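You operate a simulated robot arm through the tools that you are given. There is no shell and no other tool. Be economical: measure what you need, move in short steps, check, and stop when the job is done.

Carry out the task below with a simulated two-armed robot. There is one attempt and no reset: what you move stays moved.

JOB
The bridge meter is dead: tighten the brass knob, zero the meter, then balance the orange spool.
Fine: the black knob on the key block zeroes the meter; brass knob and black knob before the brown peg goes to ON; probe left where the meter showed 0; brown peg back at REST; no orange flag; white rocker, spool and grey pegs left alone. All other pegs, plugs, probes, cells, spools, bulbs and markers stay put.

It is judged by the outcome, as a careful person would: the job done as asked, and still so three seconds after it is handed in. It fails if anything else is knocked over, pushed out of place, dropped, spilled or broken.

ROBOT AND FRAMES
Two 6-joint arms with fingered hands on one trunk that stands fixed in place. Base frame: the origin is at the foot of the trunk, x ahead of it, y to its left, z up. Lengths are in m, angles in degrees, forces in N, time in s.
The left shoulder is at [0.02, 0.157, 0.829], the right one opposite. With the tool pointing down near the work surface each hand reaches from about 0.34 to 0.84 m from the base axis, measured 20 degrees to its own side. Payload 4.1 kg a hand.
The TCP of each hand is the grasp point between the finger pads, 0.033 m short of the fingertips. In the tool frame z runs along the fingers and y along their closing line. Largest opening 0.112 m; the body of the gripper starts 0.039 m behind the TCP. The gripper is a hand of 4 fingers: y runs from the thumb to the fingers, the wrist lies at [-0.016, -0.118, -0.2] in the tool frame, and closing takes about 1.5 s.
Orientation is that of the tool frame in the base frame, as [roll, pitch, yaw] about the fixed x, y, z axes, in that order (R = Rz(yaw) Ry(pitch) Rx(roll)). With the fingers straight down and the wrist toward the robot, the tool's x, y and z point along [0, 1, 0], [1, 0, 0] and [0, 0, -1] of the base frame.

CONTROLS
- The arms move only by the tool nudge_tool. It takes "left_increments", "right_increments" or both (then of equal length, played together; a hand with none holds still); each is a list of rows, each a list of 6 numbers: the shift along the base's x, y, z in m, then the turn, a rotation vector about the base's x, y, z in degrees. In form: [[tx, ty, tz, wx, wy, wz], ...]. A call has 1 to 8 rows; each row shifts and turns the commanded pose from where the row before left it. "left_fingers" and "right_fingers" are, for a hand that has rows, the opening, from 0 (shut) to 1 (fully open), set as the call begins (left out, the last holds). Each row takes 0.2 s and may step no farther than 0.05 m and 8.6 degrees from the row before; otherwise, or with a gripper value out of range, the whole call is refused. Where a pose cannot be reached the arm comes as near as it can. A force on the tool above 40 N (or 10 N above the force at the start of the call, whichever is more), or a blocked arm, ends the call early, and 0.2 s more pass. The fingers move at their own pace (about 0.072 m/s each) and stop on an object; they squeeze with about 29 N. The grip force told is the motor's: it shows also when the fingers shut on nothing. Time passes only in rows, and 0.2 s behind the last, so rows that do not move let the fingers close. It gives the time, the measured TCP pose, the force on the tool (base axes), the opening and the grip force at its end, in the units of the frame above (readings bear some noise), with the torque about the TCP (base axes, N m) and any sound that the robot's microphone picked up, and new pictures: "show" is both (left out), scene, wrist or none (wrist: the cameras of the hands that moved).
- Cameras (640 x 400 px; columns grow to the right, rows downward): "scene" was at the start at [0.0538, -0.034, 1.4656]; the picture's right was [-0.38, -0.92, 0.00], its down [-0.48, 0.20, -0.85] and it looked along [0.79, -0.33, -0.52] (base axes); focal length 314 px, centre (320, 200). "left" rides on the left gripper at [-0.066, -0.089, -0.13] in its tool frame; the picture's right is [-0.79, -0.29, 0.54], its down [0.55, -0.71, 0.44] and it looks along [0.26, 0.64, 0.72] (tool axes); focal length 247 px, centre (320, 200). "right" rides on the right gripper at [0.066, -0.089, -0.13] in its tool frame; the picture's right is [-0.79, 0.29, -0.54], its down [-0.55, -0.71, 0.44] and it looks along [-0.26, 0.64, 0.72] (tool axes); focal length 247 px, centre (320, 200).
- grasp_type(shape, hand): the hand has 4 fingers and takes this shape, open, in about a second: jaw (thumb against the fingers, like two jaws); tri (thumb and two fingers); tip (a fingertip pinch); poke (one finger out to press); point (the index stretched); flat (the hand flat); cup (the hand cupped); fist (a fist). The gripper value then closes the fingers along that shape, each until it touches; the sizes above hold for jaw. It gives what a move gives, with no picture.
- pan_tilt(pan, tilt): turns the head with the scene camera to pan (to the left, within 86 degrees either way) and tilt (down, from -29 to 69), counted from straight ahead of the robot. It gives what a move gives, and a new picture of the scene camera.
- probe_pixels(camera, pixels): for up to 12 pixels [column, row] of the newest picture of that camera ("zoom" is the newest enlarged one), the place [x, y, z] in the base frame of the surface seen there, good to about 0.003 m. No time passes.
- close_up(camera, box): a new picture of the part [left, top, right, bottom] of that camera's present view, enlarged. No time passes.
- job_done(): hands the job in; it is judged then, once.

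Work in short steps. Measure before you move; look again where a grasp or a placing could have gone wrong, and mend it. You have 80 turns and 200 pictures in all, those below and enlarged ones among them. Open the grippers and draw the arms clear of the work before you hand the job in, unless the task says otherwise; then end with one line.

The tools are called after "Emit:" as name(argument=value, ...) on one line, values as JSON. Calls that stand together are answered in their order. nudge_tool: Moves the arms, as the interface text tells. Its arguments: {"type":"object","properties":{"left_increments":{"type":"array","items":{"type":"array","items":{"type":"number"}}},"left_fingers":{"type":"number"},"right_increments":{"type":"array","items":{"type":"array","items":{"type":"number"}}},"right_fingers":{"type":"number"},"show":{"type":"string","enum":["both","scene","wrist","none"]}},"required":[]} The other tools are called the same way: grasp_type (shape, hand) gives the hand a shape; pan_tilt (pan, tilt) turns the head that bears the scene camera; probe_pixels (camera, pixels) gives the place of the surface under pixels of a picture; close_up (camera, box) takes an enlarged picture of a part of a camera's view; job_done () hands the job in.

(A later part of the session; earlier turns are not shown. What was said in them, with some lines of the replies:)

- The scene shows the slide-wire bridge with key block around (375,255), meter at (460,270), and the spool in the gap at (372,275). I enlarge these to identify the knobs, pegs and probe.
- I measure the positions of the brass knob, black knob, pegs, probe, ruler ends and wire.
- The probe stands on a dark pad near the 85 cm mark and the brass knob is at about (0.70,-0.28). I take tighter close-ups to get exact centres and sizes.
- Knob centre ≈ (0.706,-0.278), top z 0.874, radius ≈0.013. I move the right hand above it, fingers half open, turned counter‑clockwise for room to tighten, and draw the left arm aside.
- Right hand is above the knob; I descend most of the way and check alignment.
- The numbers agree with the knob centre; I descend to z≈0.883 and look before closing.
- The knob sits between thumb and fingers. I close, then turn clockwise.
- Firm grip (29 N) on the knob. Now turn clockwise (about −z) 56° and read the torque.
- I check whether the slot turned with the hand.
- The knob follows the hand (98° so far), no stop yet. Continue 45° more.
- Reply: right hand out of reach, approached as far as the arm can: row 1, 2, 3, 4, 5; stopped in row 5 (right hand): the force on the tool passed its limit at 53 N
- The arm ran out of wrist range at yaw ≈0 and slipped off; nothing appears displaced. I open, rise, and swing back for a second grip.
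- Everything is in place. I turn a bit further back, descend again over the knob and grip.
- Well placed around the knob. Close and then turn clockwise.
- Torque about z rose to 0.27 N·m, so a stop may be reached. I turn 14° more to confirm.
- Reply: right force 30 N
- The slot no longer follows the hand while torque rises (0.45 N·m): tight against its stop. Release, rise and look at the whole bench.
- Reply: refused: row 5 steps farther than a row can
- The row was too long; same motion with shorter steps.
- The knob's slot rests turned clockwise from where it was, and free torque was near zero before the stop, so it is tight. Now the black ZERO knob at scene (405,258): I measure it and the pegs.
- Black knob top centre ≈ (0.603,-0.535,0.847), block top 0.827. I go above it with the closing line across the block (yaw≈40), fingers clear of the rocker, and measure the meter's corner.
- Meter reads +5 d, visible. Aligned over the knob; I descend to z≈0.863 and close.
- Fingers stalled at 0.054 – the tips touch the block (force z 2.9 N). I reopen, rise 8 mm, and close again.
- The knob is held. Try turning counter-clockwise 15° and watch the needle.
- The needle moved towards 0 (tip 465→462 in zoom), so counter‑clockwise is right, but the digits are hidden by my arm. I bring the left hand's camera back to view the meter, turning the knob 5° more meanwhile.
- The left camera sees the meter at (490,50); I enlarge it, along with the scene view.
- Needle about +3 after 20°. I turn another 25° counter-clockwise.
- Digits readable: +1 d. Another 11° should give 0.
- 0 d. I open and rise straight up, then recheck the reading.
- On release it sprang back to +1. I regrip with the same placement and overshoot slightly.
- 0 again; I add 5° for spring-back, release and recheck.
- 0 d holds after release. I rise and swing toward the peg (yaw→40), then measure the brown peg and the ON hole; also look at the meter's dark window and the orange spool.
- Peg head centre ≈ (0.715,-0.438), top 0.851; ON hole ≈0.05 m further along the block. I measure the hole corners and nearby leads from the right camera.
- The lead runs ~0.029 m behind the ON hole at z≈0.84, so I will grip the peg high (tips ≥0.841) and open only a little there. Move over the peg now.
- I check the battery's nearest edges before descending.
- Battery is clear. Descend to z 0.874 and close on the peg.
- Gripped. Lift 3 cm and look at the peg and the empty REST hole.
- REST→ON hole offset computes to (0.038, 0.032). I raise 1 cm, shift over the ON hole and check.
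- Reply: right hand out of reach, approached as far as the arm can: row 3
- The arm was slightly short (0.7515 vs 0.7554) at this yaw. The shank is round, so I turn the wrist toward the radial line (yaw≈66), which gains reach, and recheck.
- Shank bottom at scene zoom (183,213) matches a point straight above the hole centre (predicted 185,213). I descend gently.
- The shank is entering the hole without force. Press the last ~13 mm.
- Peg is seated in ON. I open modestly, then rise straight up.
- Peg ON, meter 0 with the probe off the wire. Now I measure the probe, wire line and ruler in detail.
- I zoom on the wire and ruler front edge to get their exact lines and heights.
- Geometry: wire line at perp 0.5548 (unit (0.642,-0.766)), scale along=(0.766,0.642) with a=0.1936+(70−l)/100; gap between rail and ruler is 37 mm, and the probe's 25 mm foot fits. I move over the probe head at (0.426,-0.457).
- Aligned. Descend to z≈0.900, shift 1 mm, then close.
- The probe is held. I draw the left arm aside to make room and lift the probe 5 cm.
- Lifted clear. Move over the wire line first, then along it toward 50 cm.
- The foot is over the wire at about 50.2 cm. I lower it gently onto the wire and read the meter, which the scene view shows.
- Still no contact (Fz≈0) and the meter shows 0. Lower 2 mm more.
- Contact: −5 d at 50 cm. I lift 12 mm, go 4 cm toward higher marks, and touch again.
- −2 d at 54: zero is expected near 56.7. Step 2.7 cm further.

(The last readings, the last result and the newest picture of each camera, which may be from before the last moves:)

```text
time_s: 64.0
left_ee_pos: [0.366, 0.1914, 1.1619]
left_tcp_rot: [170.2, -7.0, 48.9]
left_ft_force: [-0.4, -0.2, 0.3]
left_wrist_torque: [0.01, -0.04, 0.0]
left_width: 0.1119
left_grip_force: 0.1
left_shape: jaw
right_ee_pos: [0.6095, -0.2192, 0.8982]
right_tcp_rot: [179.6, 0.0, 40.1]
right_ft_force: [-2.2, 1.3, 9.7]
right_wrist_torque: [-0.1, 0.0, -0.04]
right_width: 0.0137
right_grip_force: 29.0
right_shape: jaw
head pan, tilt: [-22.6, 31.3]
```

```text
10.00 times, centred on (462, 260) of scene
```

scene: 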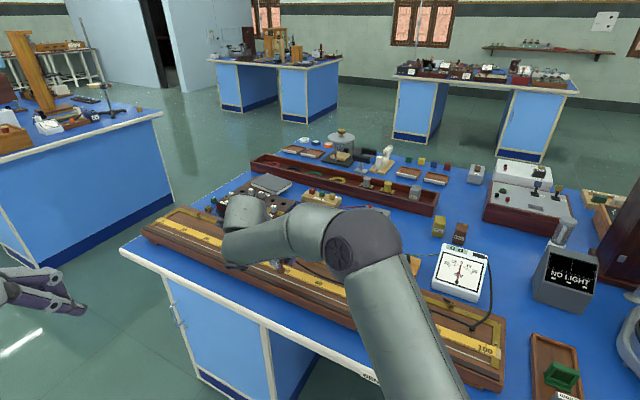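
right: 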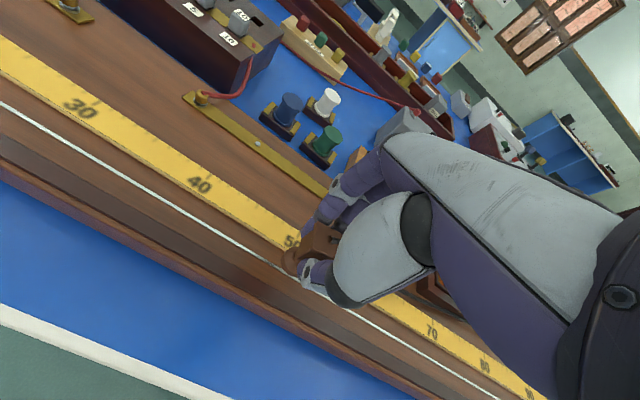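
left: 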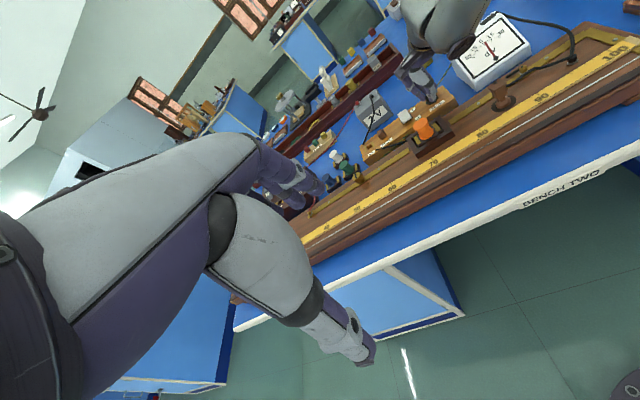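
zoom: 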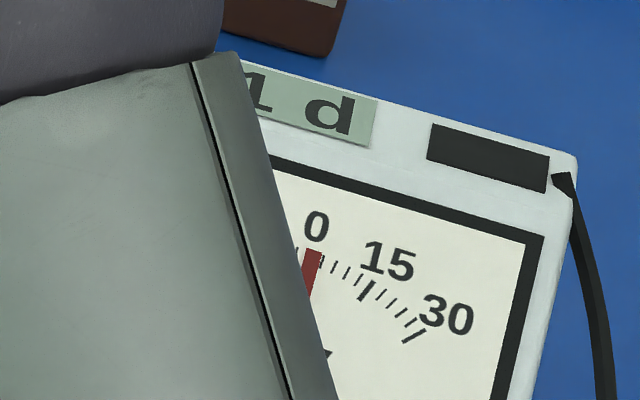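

That's +1 d (needle just right of 0). Zero ≈ 55.9, so go back 0.8 cm.

Emit:
nudge_tool(right_increments=[[0, 0, 0.012, 0, 0, 0], [0.0061, 0.0051, 0, 0, 0, 0], [0, 0, 0, 0, 0, 0], [0, 0, -0.009, 0, 0, 0], [0, 0, -0.0025, 0, 0, 0], [0, 0, 0, 0, 0, 0], [0, 0, 0, 0, 0, 0], [0, 0, 0, 0, 0, 0]], show="none")

Emit:
close_up(camera="scene", box=[430, 240, 494, 280])

Emit:
close_up(camera="right", box=[210, 190, 370, 290])

```text
time_s: 65.8
left_ee_pos: [0.3656, 0.192, 1.1633]
left_tcp_rot: [170.2, -6.9, 49.0]
left_ft_force: [-0.2, -0.7, 0.5]
left_wrist_torque: [0.02, 0.0, 0.02]
left_width: 0.1119
left_grip_force: 0.0
left_shape: jaw
right_ee_pos: [0.6143, -0.2142, 0.8988]
right_tcp_rot: [179.6, 0.1, 40.3]
right_ft_force: [-1.0, -0.2, 3.3]
right_wrist_torque: [-0.05, -0.01, 0.03]
right_width: 0.0135
right_grip_force: 29.1
right_shape: jaw
head pan, tilt: [-22.6, 31.3]
```

```text
10.00 times, centred on (462, 260) of scene
```

zoom: 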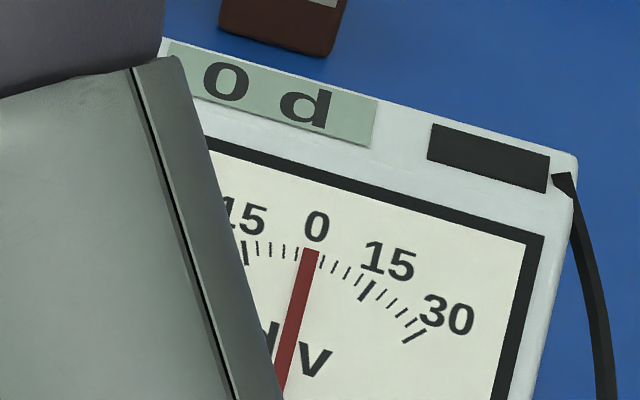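

```text
4.00 times, centred on (290, 240) of right
```

zoom: 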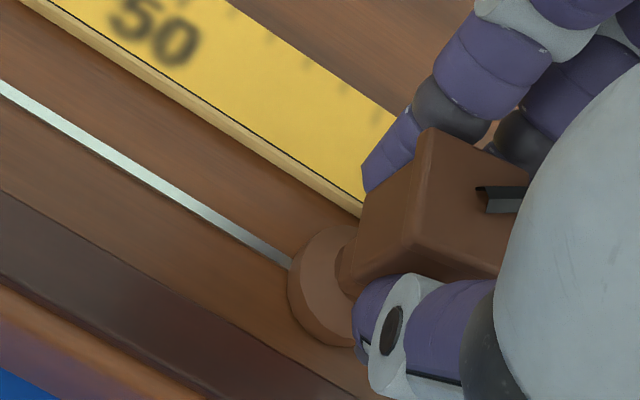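

0 d with firm contact at ≈55.9 cm. I release the probe gently there, rise, and verify it stands and the meter still shows 0.

Emit:
nudge_tool(right_increments=[[0, 0, 0, 0, 0, 0], [0, 0, 0, 0, 0, 0], [0, 0, 0, 0, 0, 0], [0, 0, 0.01, 0, 0, 0], [0, 0, 0.02, 0, 0, 0], [0, 0, 0.03, 0, 0, 0], [0, 0, 0.02, 0, 0, 0]], right_fingers=0.5, show="both")

Emit:
close_up(camera="scene", box=[430, 240, 494, 280])

Emit:
close_up(camera="right", box=[190, 200, 350, 300])

```text
time_s: 67.4
left_ee_pos: [0.3662, 0.1919, 1.1636]
left_tcp_rot: [170.2, -6.9, 48.9]
left_ft_force: [0.2, -0.2, 0.0]
left_wrist_torque: [0.0, 0.0, 0.0]
left_width: 0.1117
left_grip_force: 0.1
left_shape: jaw
right_ee_pos: [0.6142, -0.2155, 0.9778]
right_tcp_rot: [179.6, 0.1, 40.2]
right_ft_force: [0.1, -0.9, 0.2]
right_wrist_torque: [0.01, 0.02, -0.02]
right_width: 0.0556
right_grip_force: 0.1
right_shape: jaw
head pan, tilt: [-22.6, 31.3]
```

scene: 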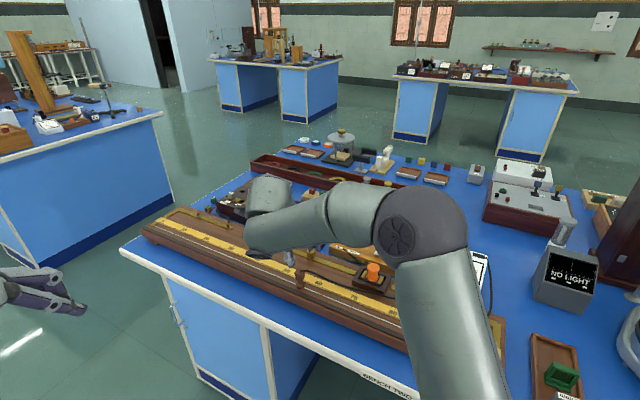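
right: 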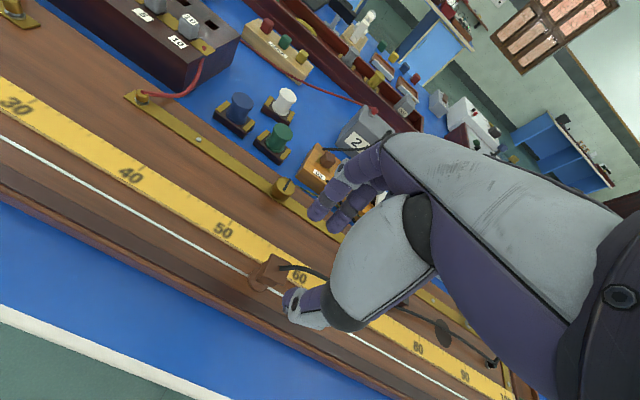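

```text
10.00 times, centred on (462, 260) of scene
```

zoom: 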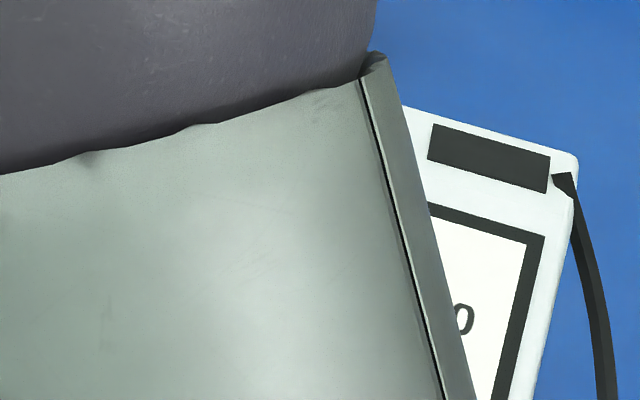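

```text
4.00 times, centred on (270, 250) of right
```

zoom: 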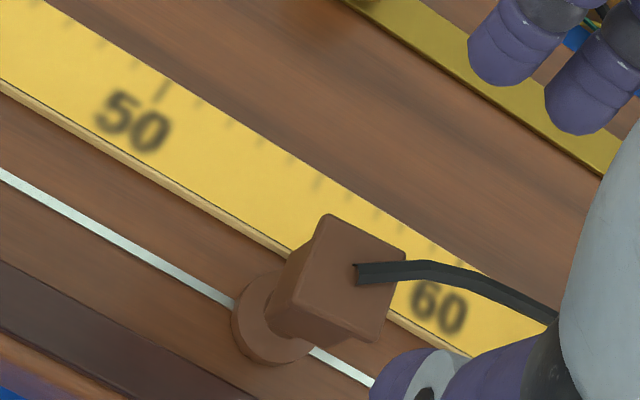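

The probe stands upright on the wire. I move toward the peg and recheck the meter from an unobstructed posture.

Emit:
nudge_tool(right_increments=[[0, 0, 0.02, 0, 0, 5], [0.01, -0.038, 0, 0, 0, 5], [0.01, -0.038, 0, 0, 0, 5], [0.01, -0.038, 0, 0, 0, 5], [0.01, -0.038, 0, 0, 0, 6], [0.01, -0.038, 0, 0, 0, 0], [0.01, -0.02, 0, 0, 0, 0]], right_fingers=0.3)

Emit:
close_up(camera="scene", box=[430, 240, 494, 280])

Emit:
close_up(camera="scene", box=[260, 250, 356, 310])

```text
time_s: 69.0
left_ee_pos: [0.3673, 0.191, 1.1633]
left_tcp_rot: [170.2, -6.9, 48.9]
left_ft_force: [0.1, 0.6, -0.5]
left_wrist_torque: [-0.02, -0.01, 0.05]
left_width: 0.1114
left_grip_force: 0.0
left_shape: jaw
right_ee_pos: [0.6738, -0.4226, 1.0006]
right_tcp_rot: [179.5, 0.1, 66.2]
right_ft_force: [0.7, 0.6, 0.0]
right_wrist_torque: [-0.05, -0.01, 0.02]
right_width: 0.0339
right_grip_force: 0.0
right_shape: jaw
head pan, tilt: [-22.6, 31.3]
```

scene: 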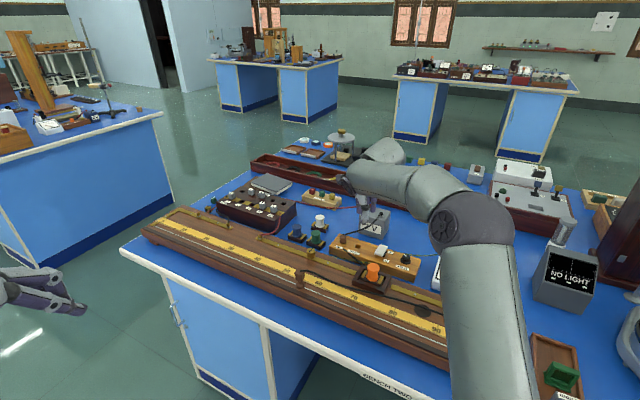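
right: 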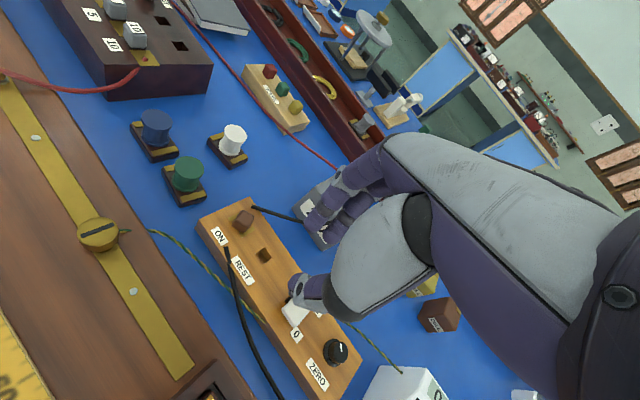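

```text
10.00 times, centred on (462, 260) of scene
```

zoom: 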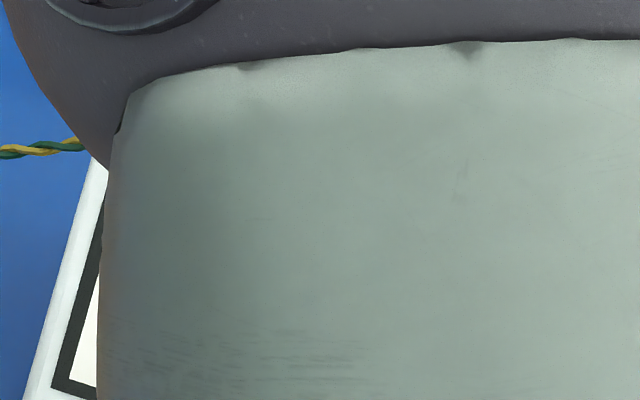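

```text
6.67 times, centred on (308, 280) of scene
```

zoom: 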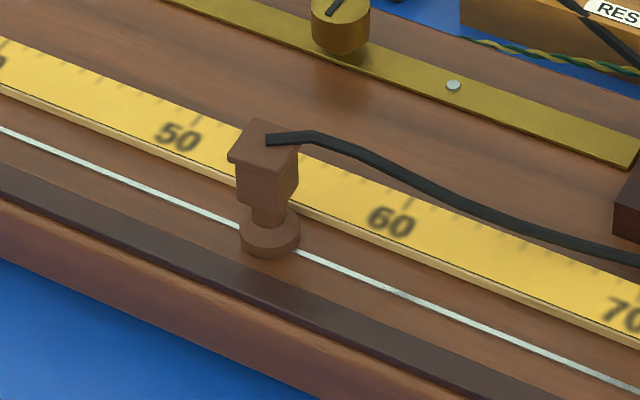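

My arm hides the meter here; I bring the left camera back to its viewing post.

Emit:
nudge_tool(left_increments=[[0.004, -0.029, 0, 0, 0, 0], [0.004, -0.029, 0, 0, 0, 0], [0.004, -0.029, 0, 0, 0, 0], [0.004, -0.029, 0, 0, 0, 0], [0.003, -0.029, 0, 0, 0, 0], [0.003, -0.029, 0, 0, 0, 0], [0.003, -0.028, 0, 0, 0, 0], [0, -0.028, 0, 0, 0, 0]], show="none")

Emit:
close_up(camera="left", box=[400, 5, 544, 105])

Emit:
close_up(camera="left", box=[340, 100, 500, 200])

```text
time_s: 70.8
left_ee_pos: [0.3909, -0.0399, 1.1651]
left_tcp_rot: [170.2, -6.9, 48.7]
left_ft_force: [0.5, 0.5, -0.1]
left_wrist_torque: [0.03, -0.03, -0.01]
left_width: 0.1117
left_grip_force: 0.1
left_shape: jaw
right_ee_pos: [0.6749, -0.4212, 0.9995]
right_tcp_rot: [179.6, 0.1, 66.1]
right_ft_force: [0.3, 0.0, 0.2]
right_wrist_torque: [-0.01, 0.02, -0.01]
right_width: 0.0336
right_grip_force: 0.0
right_shape: jaw
head pan, tilt: [-22.6, 31.3]
```

```text
4.00 times, centred on (472, 55) of left
```

zoom: 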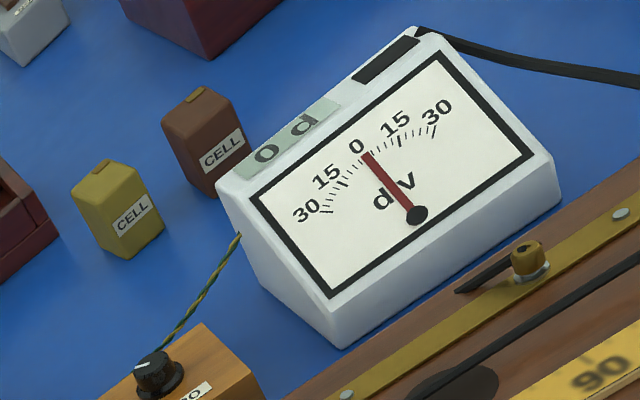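

```text
4.00 times, centred on (420, 150) of left
```

zoom: 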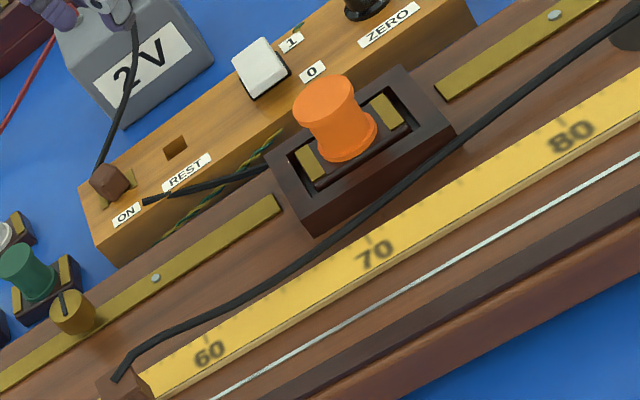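

0 d with the probe freestanding and no orange flag. Now return to the peg in ON: move above it at yaw 66.

Emit:
nudge_tool(right_increments=[[0.027, 0.0055, 0, 0, 0, 0], [0.027, 0.0055, 0, 0, 0, 0], [0.0255, 0.005, -0.02, 0, 0, 0], [0, 0, -0.03, 0, 0, 0], [0, 0, -0.025, 0, 0, 0], [0, 0, 0, 0, 0, 0]], show="none")

Emit:
close_up(camera="right", box=[220, 190, 380, 290])

Emit:
close_up(camera="scene", box=[325, 215, 389, 255])

Emit:
close_up(camera="left", box=[330, 90, 426, 150])

```text
time_s: 72.2
left_ee_pos: [0.3921, -0.0396, 1.1651]
left_tcp_rot: [170.2, -7.0, 48.8]
left_ft_force: [0.1, 0.8, -0.7]
left_wrist_torque: [0.0, -0.05, 0.01]
left_width: 0.1119
left_grip_force: 0.1
left_shape: jaw
right_ee_pos: [0.7505, -0.4026, 0.923]
right_tcp_rot: [179.6, 0.0, 66.0]
right_ft_force: [-0.1, 0.8, -0.5]
right_wrist_torque: [-0.02, 0.02, 0.0]
right_width: 0.0336
right_grip_force: 0.1
right_shape: jaw
right hand out of reach, approached as far as the arm can: row 3
head pan, tilt: [-22.6, 31.3]
```

```text
4.00 times, centred on (300, 240) of right
```

zoom: 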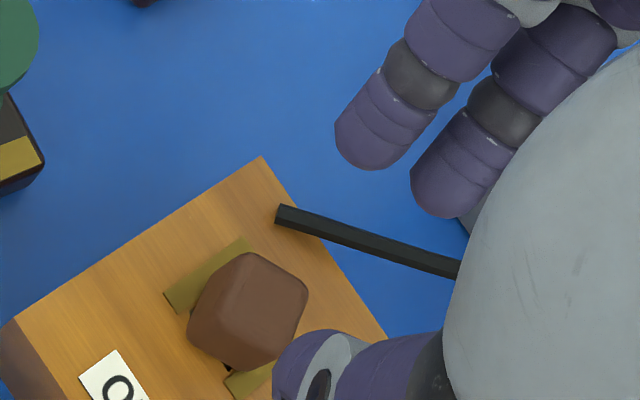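

```text
10.00 times, centred on (357, 235) of scene
```

zoom: 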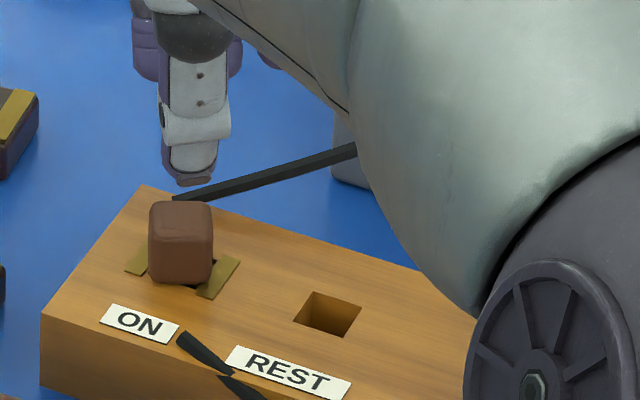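

```text
6.67 times, centred on (378, 120) of left
```

zoom: 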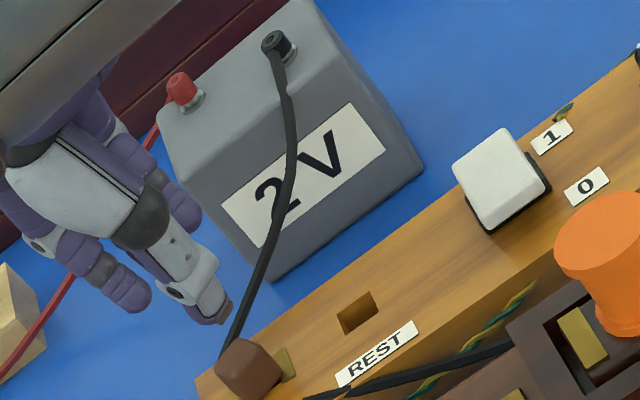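

Peg head centre by ray ≈ (0.754,-0.405); the hand is 3 mm short. I correct, descend to 0.875 and check before closing.

Emit:
nudge_tool(right_increments=[[0.003, -0.0025, -0.015, 0, 0, 0], [0, 0, -0.015, 0, 0, 0], [0, 0, 0, 0, 0, 0]], show="none")

Emit:
close_up(camera="right", box=[220, 190, 380, 290])

Emit:
close_up(camera="scene", box=[325, 215, 389, 255])

```text
time_s: 73.0
left_ee_pos: [0.3918, -0.0406, 1.1639]
left_tcp_rot: [170.2, -6.9, 48.9]
left_ft_force: [0.1, -0.2, -0.6]
left_wrist_torque: [0.02, 0.0, 0.02]
left_width: 0.1119
left_grip_force: 0.0
left_shape: jaw
right_ee_pos: [0.7537, -0.4081, 0.8944]
right_tcp_rot: [179.6, 0.1, 66.2]
right_ft_force: [0.6, -0.6, -0.8]
right_wrist_torque: [-0.01, -0.01, 0.02]
right_width: 0.0341
right_grip_force: 0.0
right_shape: jaw
head pan, tilt: [-22.6, 31.3]
```

```text
4.00 times, centred on (300, 240) of right
```

zoom: 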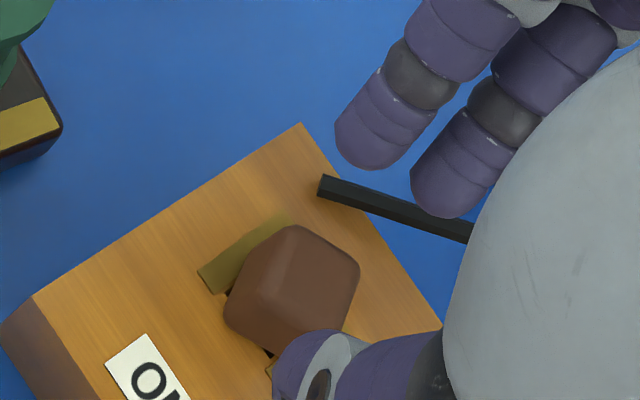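

```text
10.00 times, centred on (357, 235) of scene
```

zoom: 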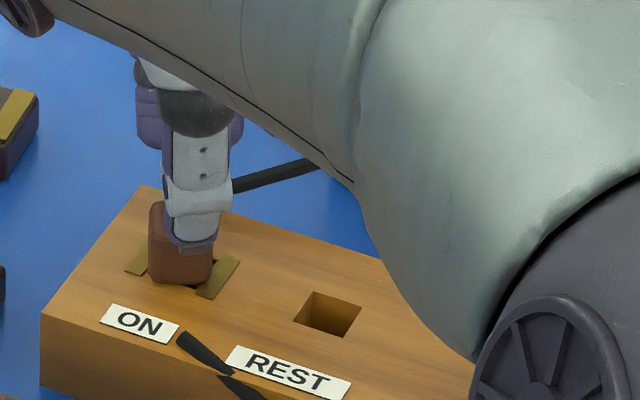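

Thumb sits ~3 mm to the right of the peg's centre; correct y +3 mm, descend 2 cm, and look.

Emit:
nudge_tool(right_increments=[[0, 0.003, 0, 0, 0, 0], [0, 0, -0.01, 0, 0, 0], [0, 0, -0.0095, 0, 0, 0], [0, 0, 0, 0, 0, 0]], show="none")

Emit:
close_up(camera="right", box=[220, 190, 380, 290])

Emit:
close_up(camera="scene", box=[325, 215, 389, 255])

```text
time_s: 74.0
left_ee_pos: [0.392, -0.0398, 1.1648]
left_tcp_rot: [170.3, -6.9, 48.9]
left_ft_force: [0.1, -0.2, 0.1]
left_wrist_torque: [0.02, -0.01, -0.03]
left_width: 0.1116
left_grip_force: 0.0
left_shape: jaw
right_ee_pos: [0.7535, -0.4038, 0.8735]
right_tcp_rot: [179.5, 0.1, 66.0]
right_ft_force: [0.1, 0.2, 0.3]
right_wrist_torque: [0.0, 0.03, 0.02]
right_width: 0.0339
right_grip_force: 0.0
right_shape: jaw
head pan, tilt: [-22.6, 31.3]
```

```text
4.00 times, centred on (300, 240) of right
```

zoom: 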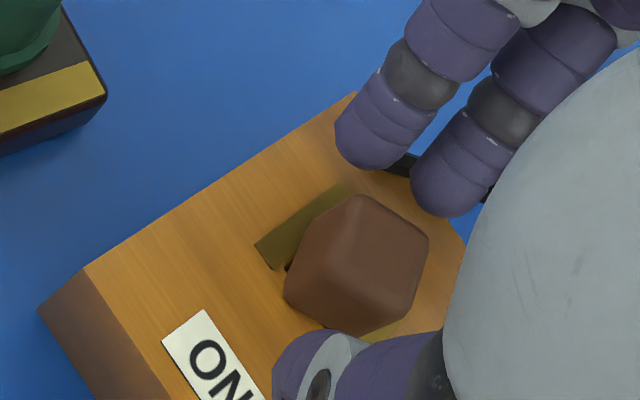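

```text
10.00 times, centred on (357, 235) of scene
```

zoom: 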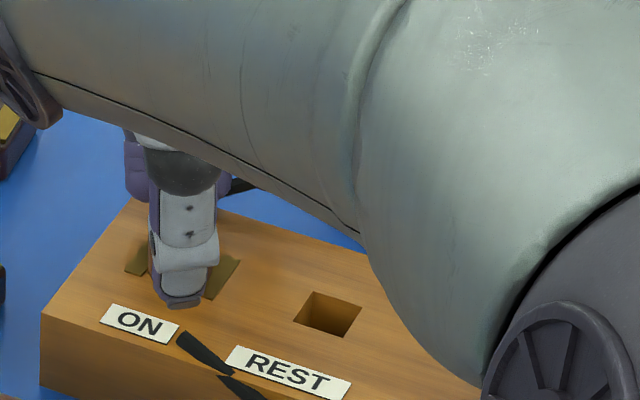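

Well centred on the peg. Close, lift 5 cm, and check.

Emit:
nudge_tool(right_increments=[[0, 0, 0, 0, 0, 0], [0, 0, 0, 0, 0, 0], [0, 0, 0, 0, 0, 0], [0, 0, 0.01, 0, 0, 0], [0, 0, 0.015, 0, 0, 0], [0, 0, 0.015, 0, 0, 0], [0, 0, 0, 0, 0, 0]], right_fingers=0, show="none")

Emit:
close_up(camera="right", box=[220, 190, 380, 290])

Emit:
close_up(camera="scene", box=[325, 215, 389, 255])

```text
time_s: 75.6
left_ee_pos: [0.3924, -0.0399, 1.1645]
left_tcp_rot: [170.3, -6.9, 49.0]
left_ft_force: [-0.3, -0.8, -0.1]
left_wrist_torque: [0.01, 0.02, -0.04]
left_width: 0.1118
left_grip_force: 0.0
left_shape: jaw
right_ee_pos: [0.7535, -0.4056, 0.9139]
right_tcp_rot: [179.9, 0.1, 66.0]
right_ft_force: [-0.8, 0.5, -0.3]
right_wrist_torque: [0.01, -0.01, -0.01]
right_width: 0.0152
right_grip_force: 28.7
right_shape: jaw
head pan, tilt: [-22.6, 31.3]
```

```text
4.00 times, centred on (300, 240) of right
```

zoom: 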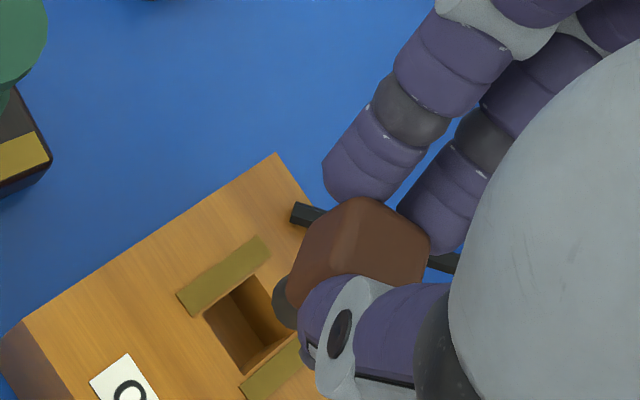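

```text
10.00 times, centred on (357, 235) of scene
```

zoom: 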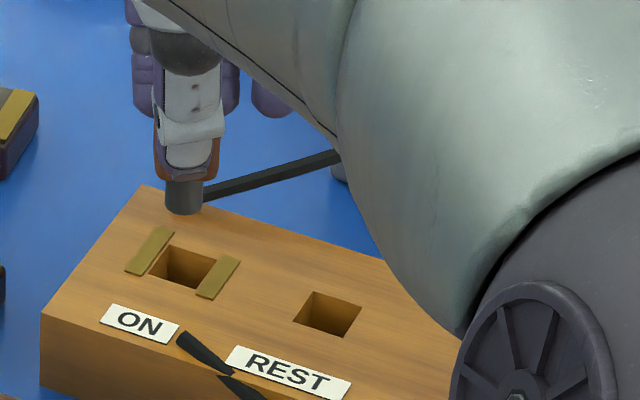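

Peg lifted. Shift to the REST hole by (−0.038,−0.032), turning back to yaw 40, and check.

Emit:
nudge_tool(right_increments=[[0, 0, 0.005, 0, 0, 0], [-0.0127, -0.0106, 0, 0, 0, -8.5], [-0.0127, -0.0106, 0, 0, 0, -8.5], [-0.0128, -0.0106, 0, 0, 0, -8.5], [0, 0, -0.005, 0, 0, 0], [0, 0, 0, 0, 0, 0]], show="none")

Emit:
close_up(camera="scene", box=[325, 215, 389, 255])

Emit:
close_up(camera="left", box=[340, 90, 436, 150])

```text
time_s: 77.0
left_ee_pos: [0.3925, -0.04, 1.1645]
left_tcp_rot: [170.2, -6.9, 48.9]
left_ft_force: [0.2, 1.3, -0.3]
left_wrist_torque: [0.01, -0.02, 0.01]
left_width: 0.1118
left_grip_force: 0.0
left_shape: jaw
right_ee_pos: [0.7158, -0.4378, 0.9137]
right_tcp_rot: [179.5, 0.1, 40.6]
right_ft_force: [0.3, 0.2, 1.2]
right_wrist_torque: [0.02, 0.02, 0.02]
right_width: 0.0152
right_grip_force: 29.4
right_shape: jaw
head pan, tilt: [-22.6, 31.3]
```

```text
10.00 times, centred on (357, 235) of scene
```

zoom: 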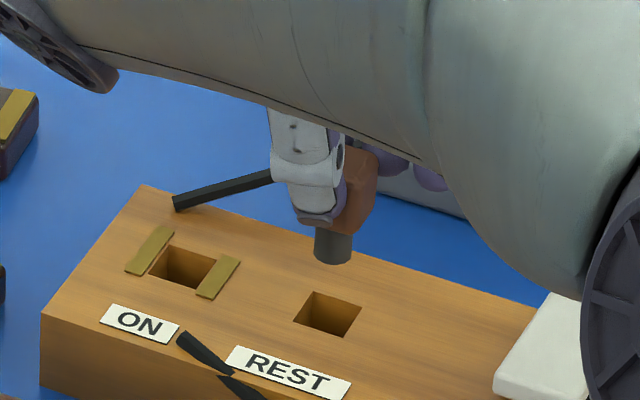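

```text
6.67 times, centred on (388, 120) of left
```

zoom: 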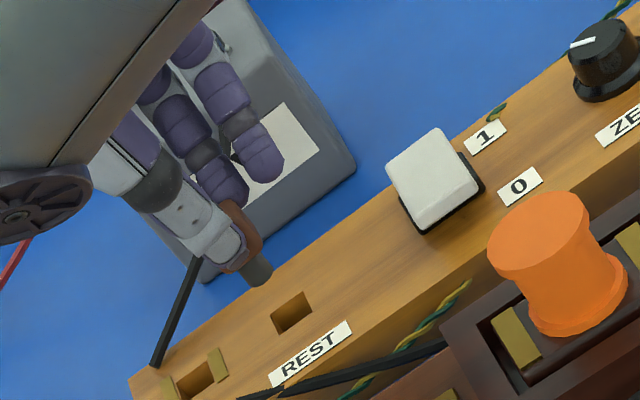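

Shank end at zoom (333,254) matches the predicted (332,253) over the REST hole. Descend in steps.

Emit:
nudge_tool(right_increments=[[0, 0, -0.01, 0, 0, 0], [0, 0, -0.008, 0, 0, 0], [0, 0, -0.007, 0, 0, 0], [0, 0, 0, 0, 0, 0]], show="none")

Emit:
close_up(camera="scene", box=[325, 215, 389, 255])

Emit:
close_up(camera="left", box=[340, 90, 436, 150])

```text
time_s: 78.0
left_ee_pos: [0.3903, -0.0401, 1.1645]
left_tcp_rot: [170.2, -6.9, 48.9]
left_ft_force: [-0.4, 1.1, 0.2]
left_wrist_torque: [0.0, 0.01, 0.01]
left_width: 0.1116
left_grip_force: 0.0
left_shape: jaw
right_ee_pos: [0.7157, -0.4381, 0.8877]
right_tcp_rot: [179.6, 0.1, 40.6]
right_ft_force: [-0.3, 0.6, 0.3]
right_wrist_torque: [0.02, 0.01, 0.0]
right_width: 0.0152
right_grip_force: 29.3
right_shape: jaw
head pan, tilt: [-22.6, 31.3]
```

```text
10.00 times, centred on (357, 235) of scene
```

zoom: 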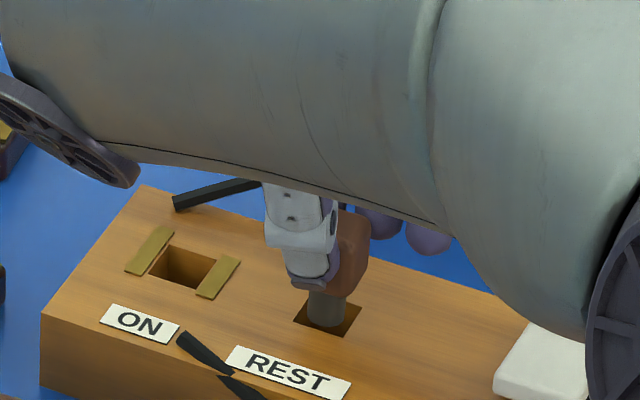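

```text
6.67 times, centred on (388, 120) of left
```

zoom: 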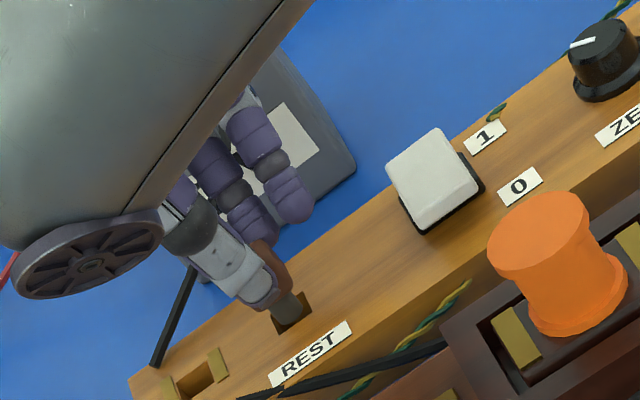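

The shank is in the REST hole. Seat it fully, release and rise.

Emit:
nudge_tool(right_increments=[[0, 0, -0.006, 0, 0, 0], [0, 0, -0.005, 0, 0, 0], [0, 0, -0.003, 0, 0, 0], [0, 0, 0, 0, 0, 0]], show="none")

Emit:
nudge_tool(right_increments=[[0, 0, 0, 0, 0, 0], [0, 0, 0, 0, 0, 0], [0, 0, 0.01, 0, 0, 0], [0, 0, 0.03, 0, 0, 0], [0, 0, 0.04, 0, 0, 0], [-0.015, -0.03, 0.03, 0, 0, 0], [-0.015, -0.03, 0.02, 0, 0, 0], [-0.015, -0.03, 0.02, 0, 0, 0]], right_fingers=0.45)

Emit:
close_up(camera="scene", box=[325, 225, 389, 265])

Emit:
close_up(camera="left", box=[340, 5, 548, 135])

```text
time_s: 79.0
left_ee_pos: [0.3925, -0.0401, 1.1648]
left_tcp_rot: [170.3, -6.9, 48.8]
left_ft_force: [0.8, 0.0, 0.3]
left_wrist_torque: [0.01, 0.03, 0.02]
left_width: 0.1118
left_grip_force: 0.0
left_shape: jaw
right_ee_pos: [0.7156, -0.4372, 0.8728]
right_tcp_rot: [179.5, 0.1, 40.7]
right_ft_force: [0.0, 0.7, -0.1]
right_wrist_torque: [-0.02, -0.01, 0.01]
right_width: 0.0152
right_grip_force: 29.2
right_shape: jaw
head pan, tilt: [-22.6, 31.3]
```

```text
time_s: 80.8
left_ee_pos: [0.3927, -0.0404, 1.1638]
left_tcp_rot: [170.1, -6.9, 48.9]
left_ft_force: [0.6, 0.2, -0.1]
left_wrist_torque: [0.0, 0.03, 0.0]
left_width: 0.1118
left_grip_force: 0.1
left_shape: jaw
right_ee_pos: [0.6713, -0.5256, 1.0233]
right_tcp_rot: [179.6, 0.0, 40.7]
right_ft_force: [0.4, 0.4, 0.4]
right_wrist_torque: [-0.03, -0.01, 0.0]
right_width: 0.0504
right_grip_force: 0.0
right_shape: jaw
head pan, tilt: [-22.6, 31.3]
```

scene: 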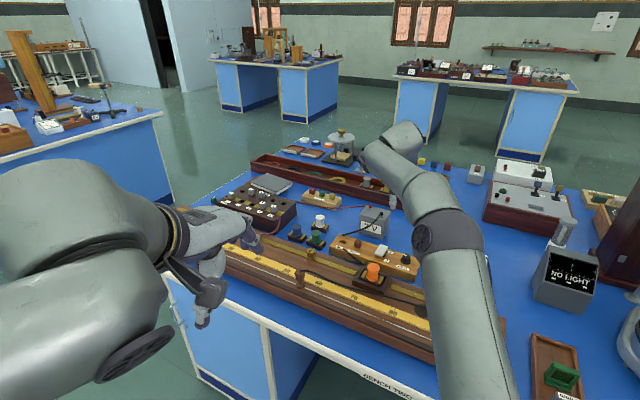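
right: 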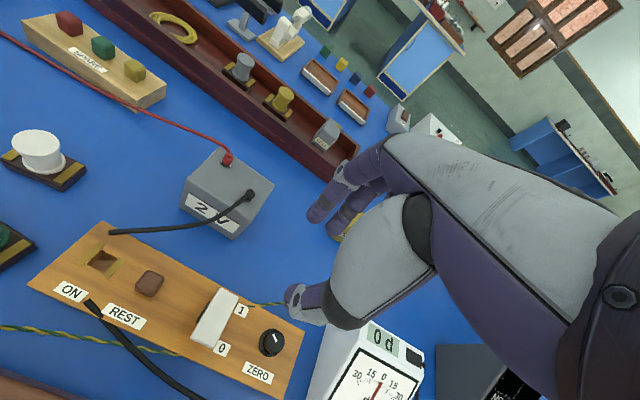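

```text
10.00 times, centred on (357, 245) of scene
```

zoom: 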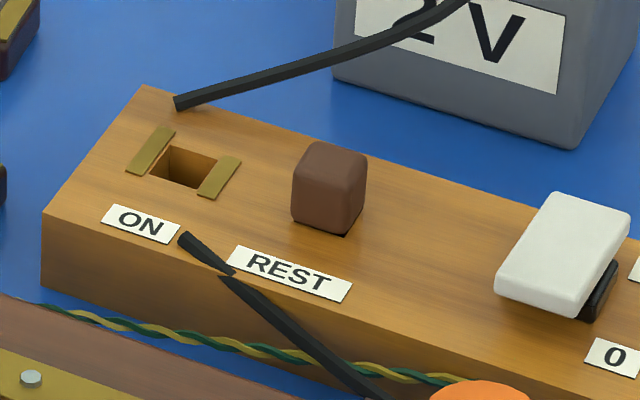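

```text
3.08 times, centred on (444, 70) of left
```

zoom: 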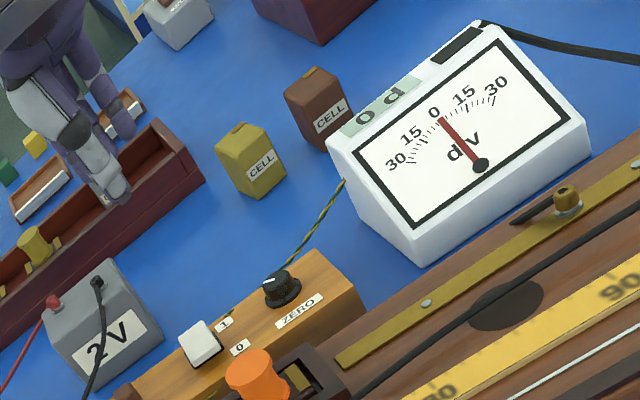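

Peg is at REST, meter 0, no flag. I draw both arms up and clear and do a last overall check.

Emit:
nudge_tool(right_increments=[[0, 0, 0.045, 0, 0, 0], [0, 0, 0.045, 0, 0, 0], [-0.03, 0, 0.035, 0, 0, 0], [-0.04, 0, 0.02, 0, 0, 3], [-0.045, 0.01, 0.01, 0, 0, 4], [-0.045, 0.01, 0, 0, 0, 4], [-0.045, 0.01, 0, 0, 0, 4], [-0.045, 0.01, 0, 0, 0, 4]], left_increments=[[0, 0.028, 0, 0, 0, 0], [0, 0.028, 0, 0, 0, 0], [0, 0.028, 0, 0, 0, 0], [0, 0.028, 0, 0, 0, 0], [0, 0.028, 0, 0, 0, 0], [0, 0.028, 0, 0, 0, 0], [0, 0.028, 0, 0, 0, 0], [0, 0, 0, 0, 0, 0]], right_fingers=1)

Emit:
close_up(camera="scene", box=[200, 180, 392, 300])

Emit:
close_up(camera="scene", box=[340, 210, 532, 330])

```text
time_s: 82.6
left_ee_pos: [0.3916, 0.1574, 1.1644]
left_tcp_rot: [170.1, -6.9, 48.9]
left_ft_force: [-0.1, 0.0, 0.0]
left_wrist_torque: [-0.05, 0.02, -0.02]
left_width: 0.1119
left_grip_force: 0.1
left_shape: jaw
right_ee_pos: [0.4992, -0.5333, 1.2509]
right_tcp_rot: [179.7, 0.2, 59.8]
right_ft_force: [-0.2, -0.8, -0.5]
right_wrist_torque: [0.02, 0.03, 0.0]
right_width: 0.1115
right_grip_force: 0.1
right_shape: jaw
right hand out of reach, approached as far as the arm can: row 1, 2, 4, 5, 6, 7, 8
head pan, tilt: [-22.6, 31.3]
```

scene: 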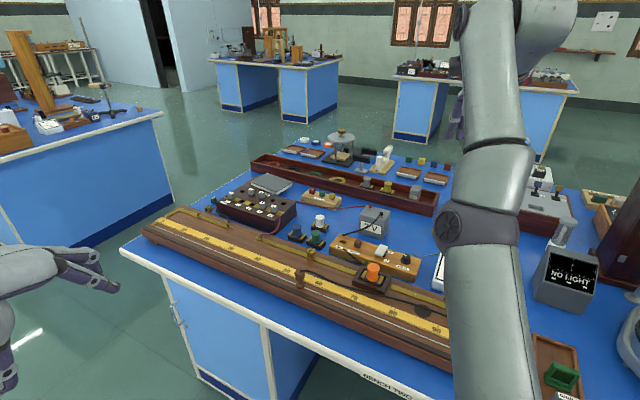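
right: 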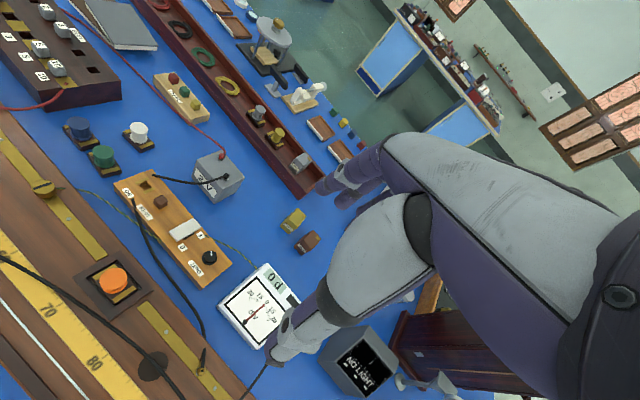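
left: 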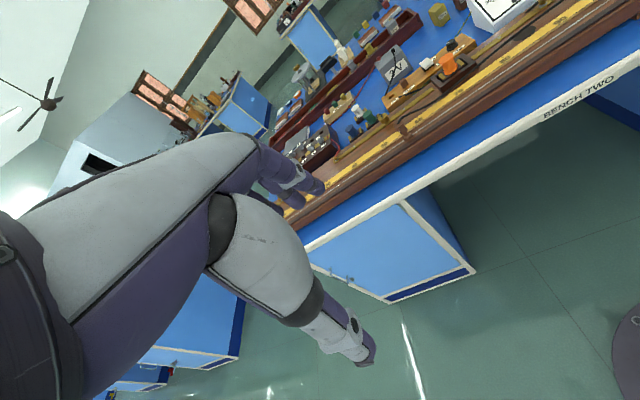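

```text
3.33 times, centred on (296, 240) of scene
```

zoom: 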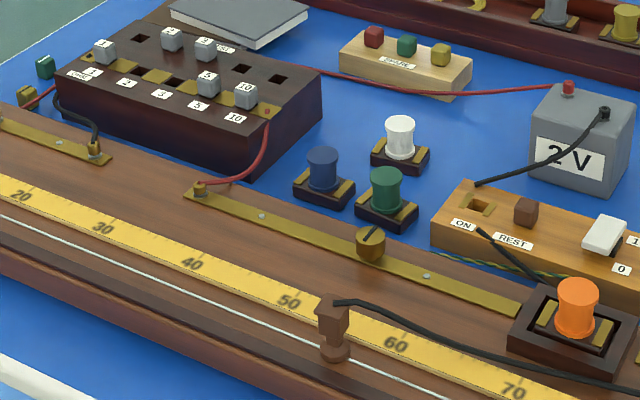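

```text
3.33 times, centred on (436, 270) of scene
```

zoom: 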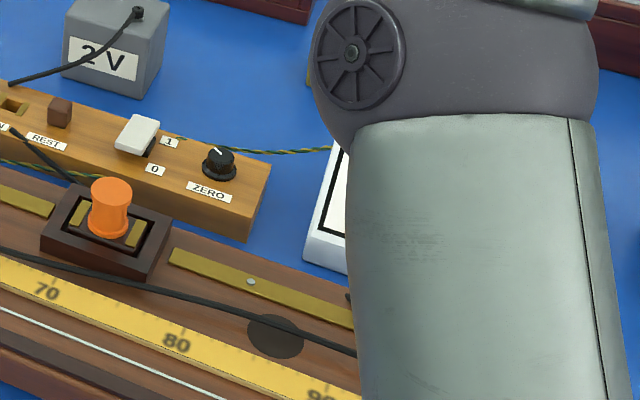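

Everything is in place: brass knob tight, meter at 0 d, peg at REST, probe standing on the wire near 56 cm, and both hands open and clear. I hand the job in.

Emit:
job_done()

```text
The job is handed in.
```

The bridge is working again: I tightened the brass knob to its stop, zeroed the meter to 0 d with the black knob, balanced the orange spool, and left the probe at about 56 cm where the meter showed 0, with the brown peg back at REST and no orange flag.
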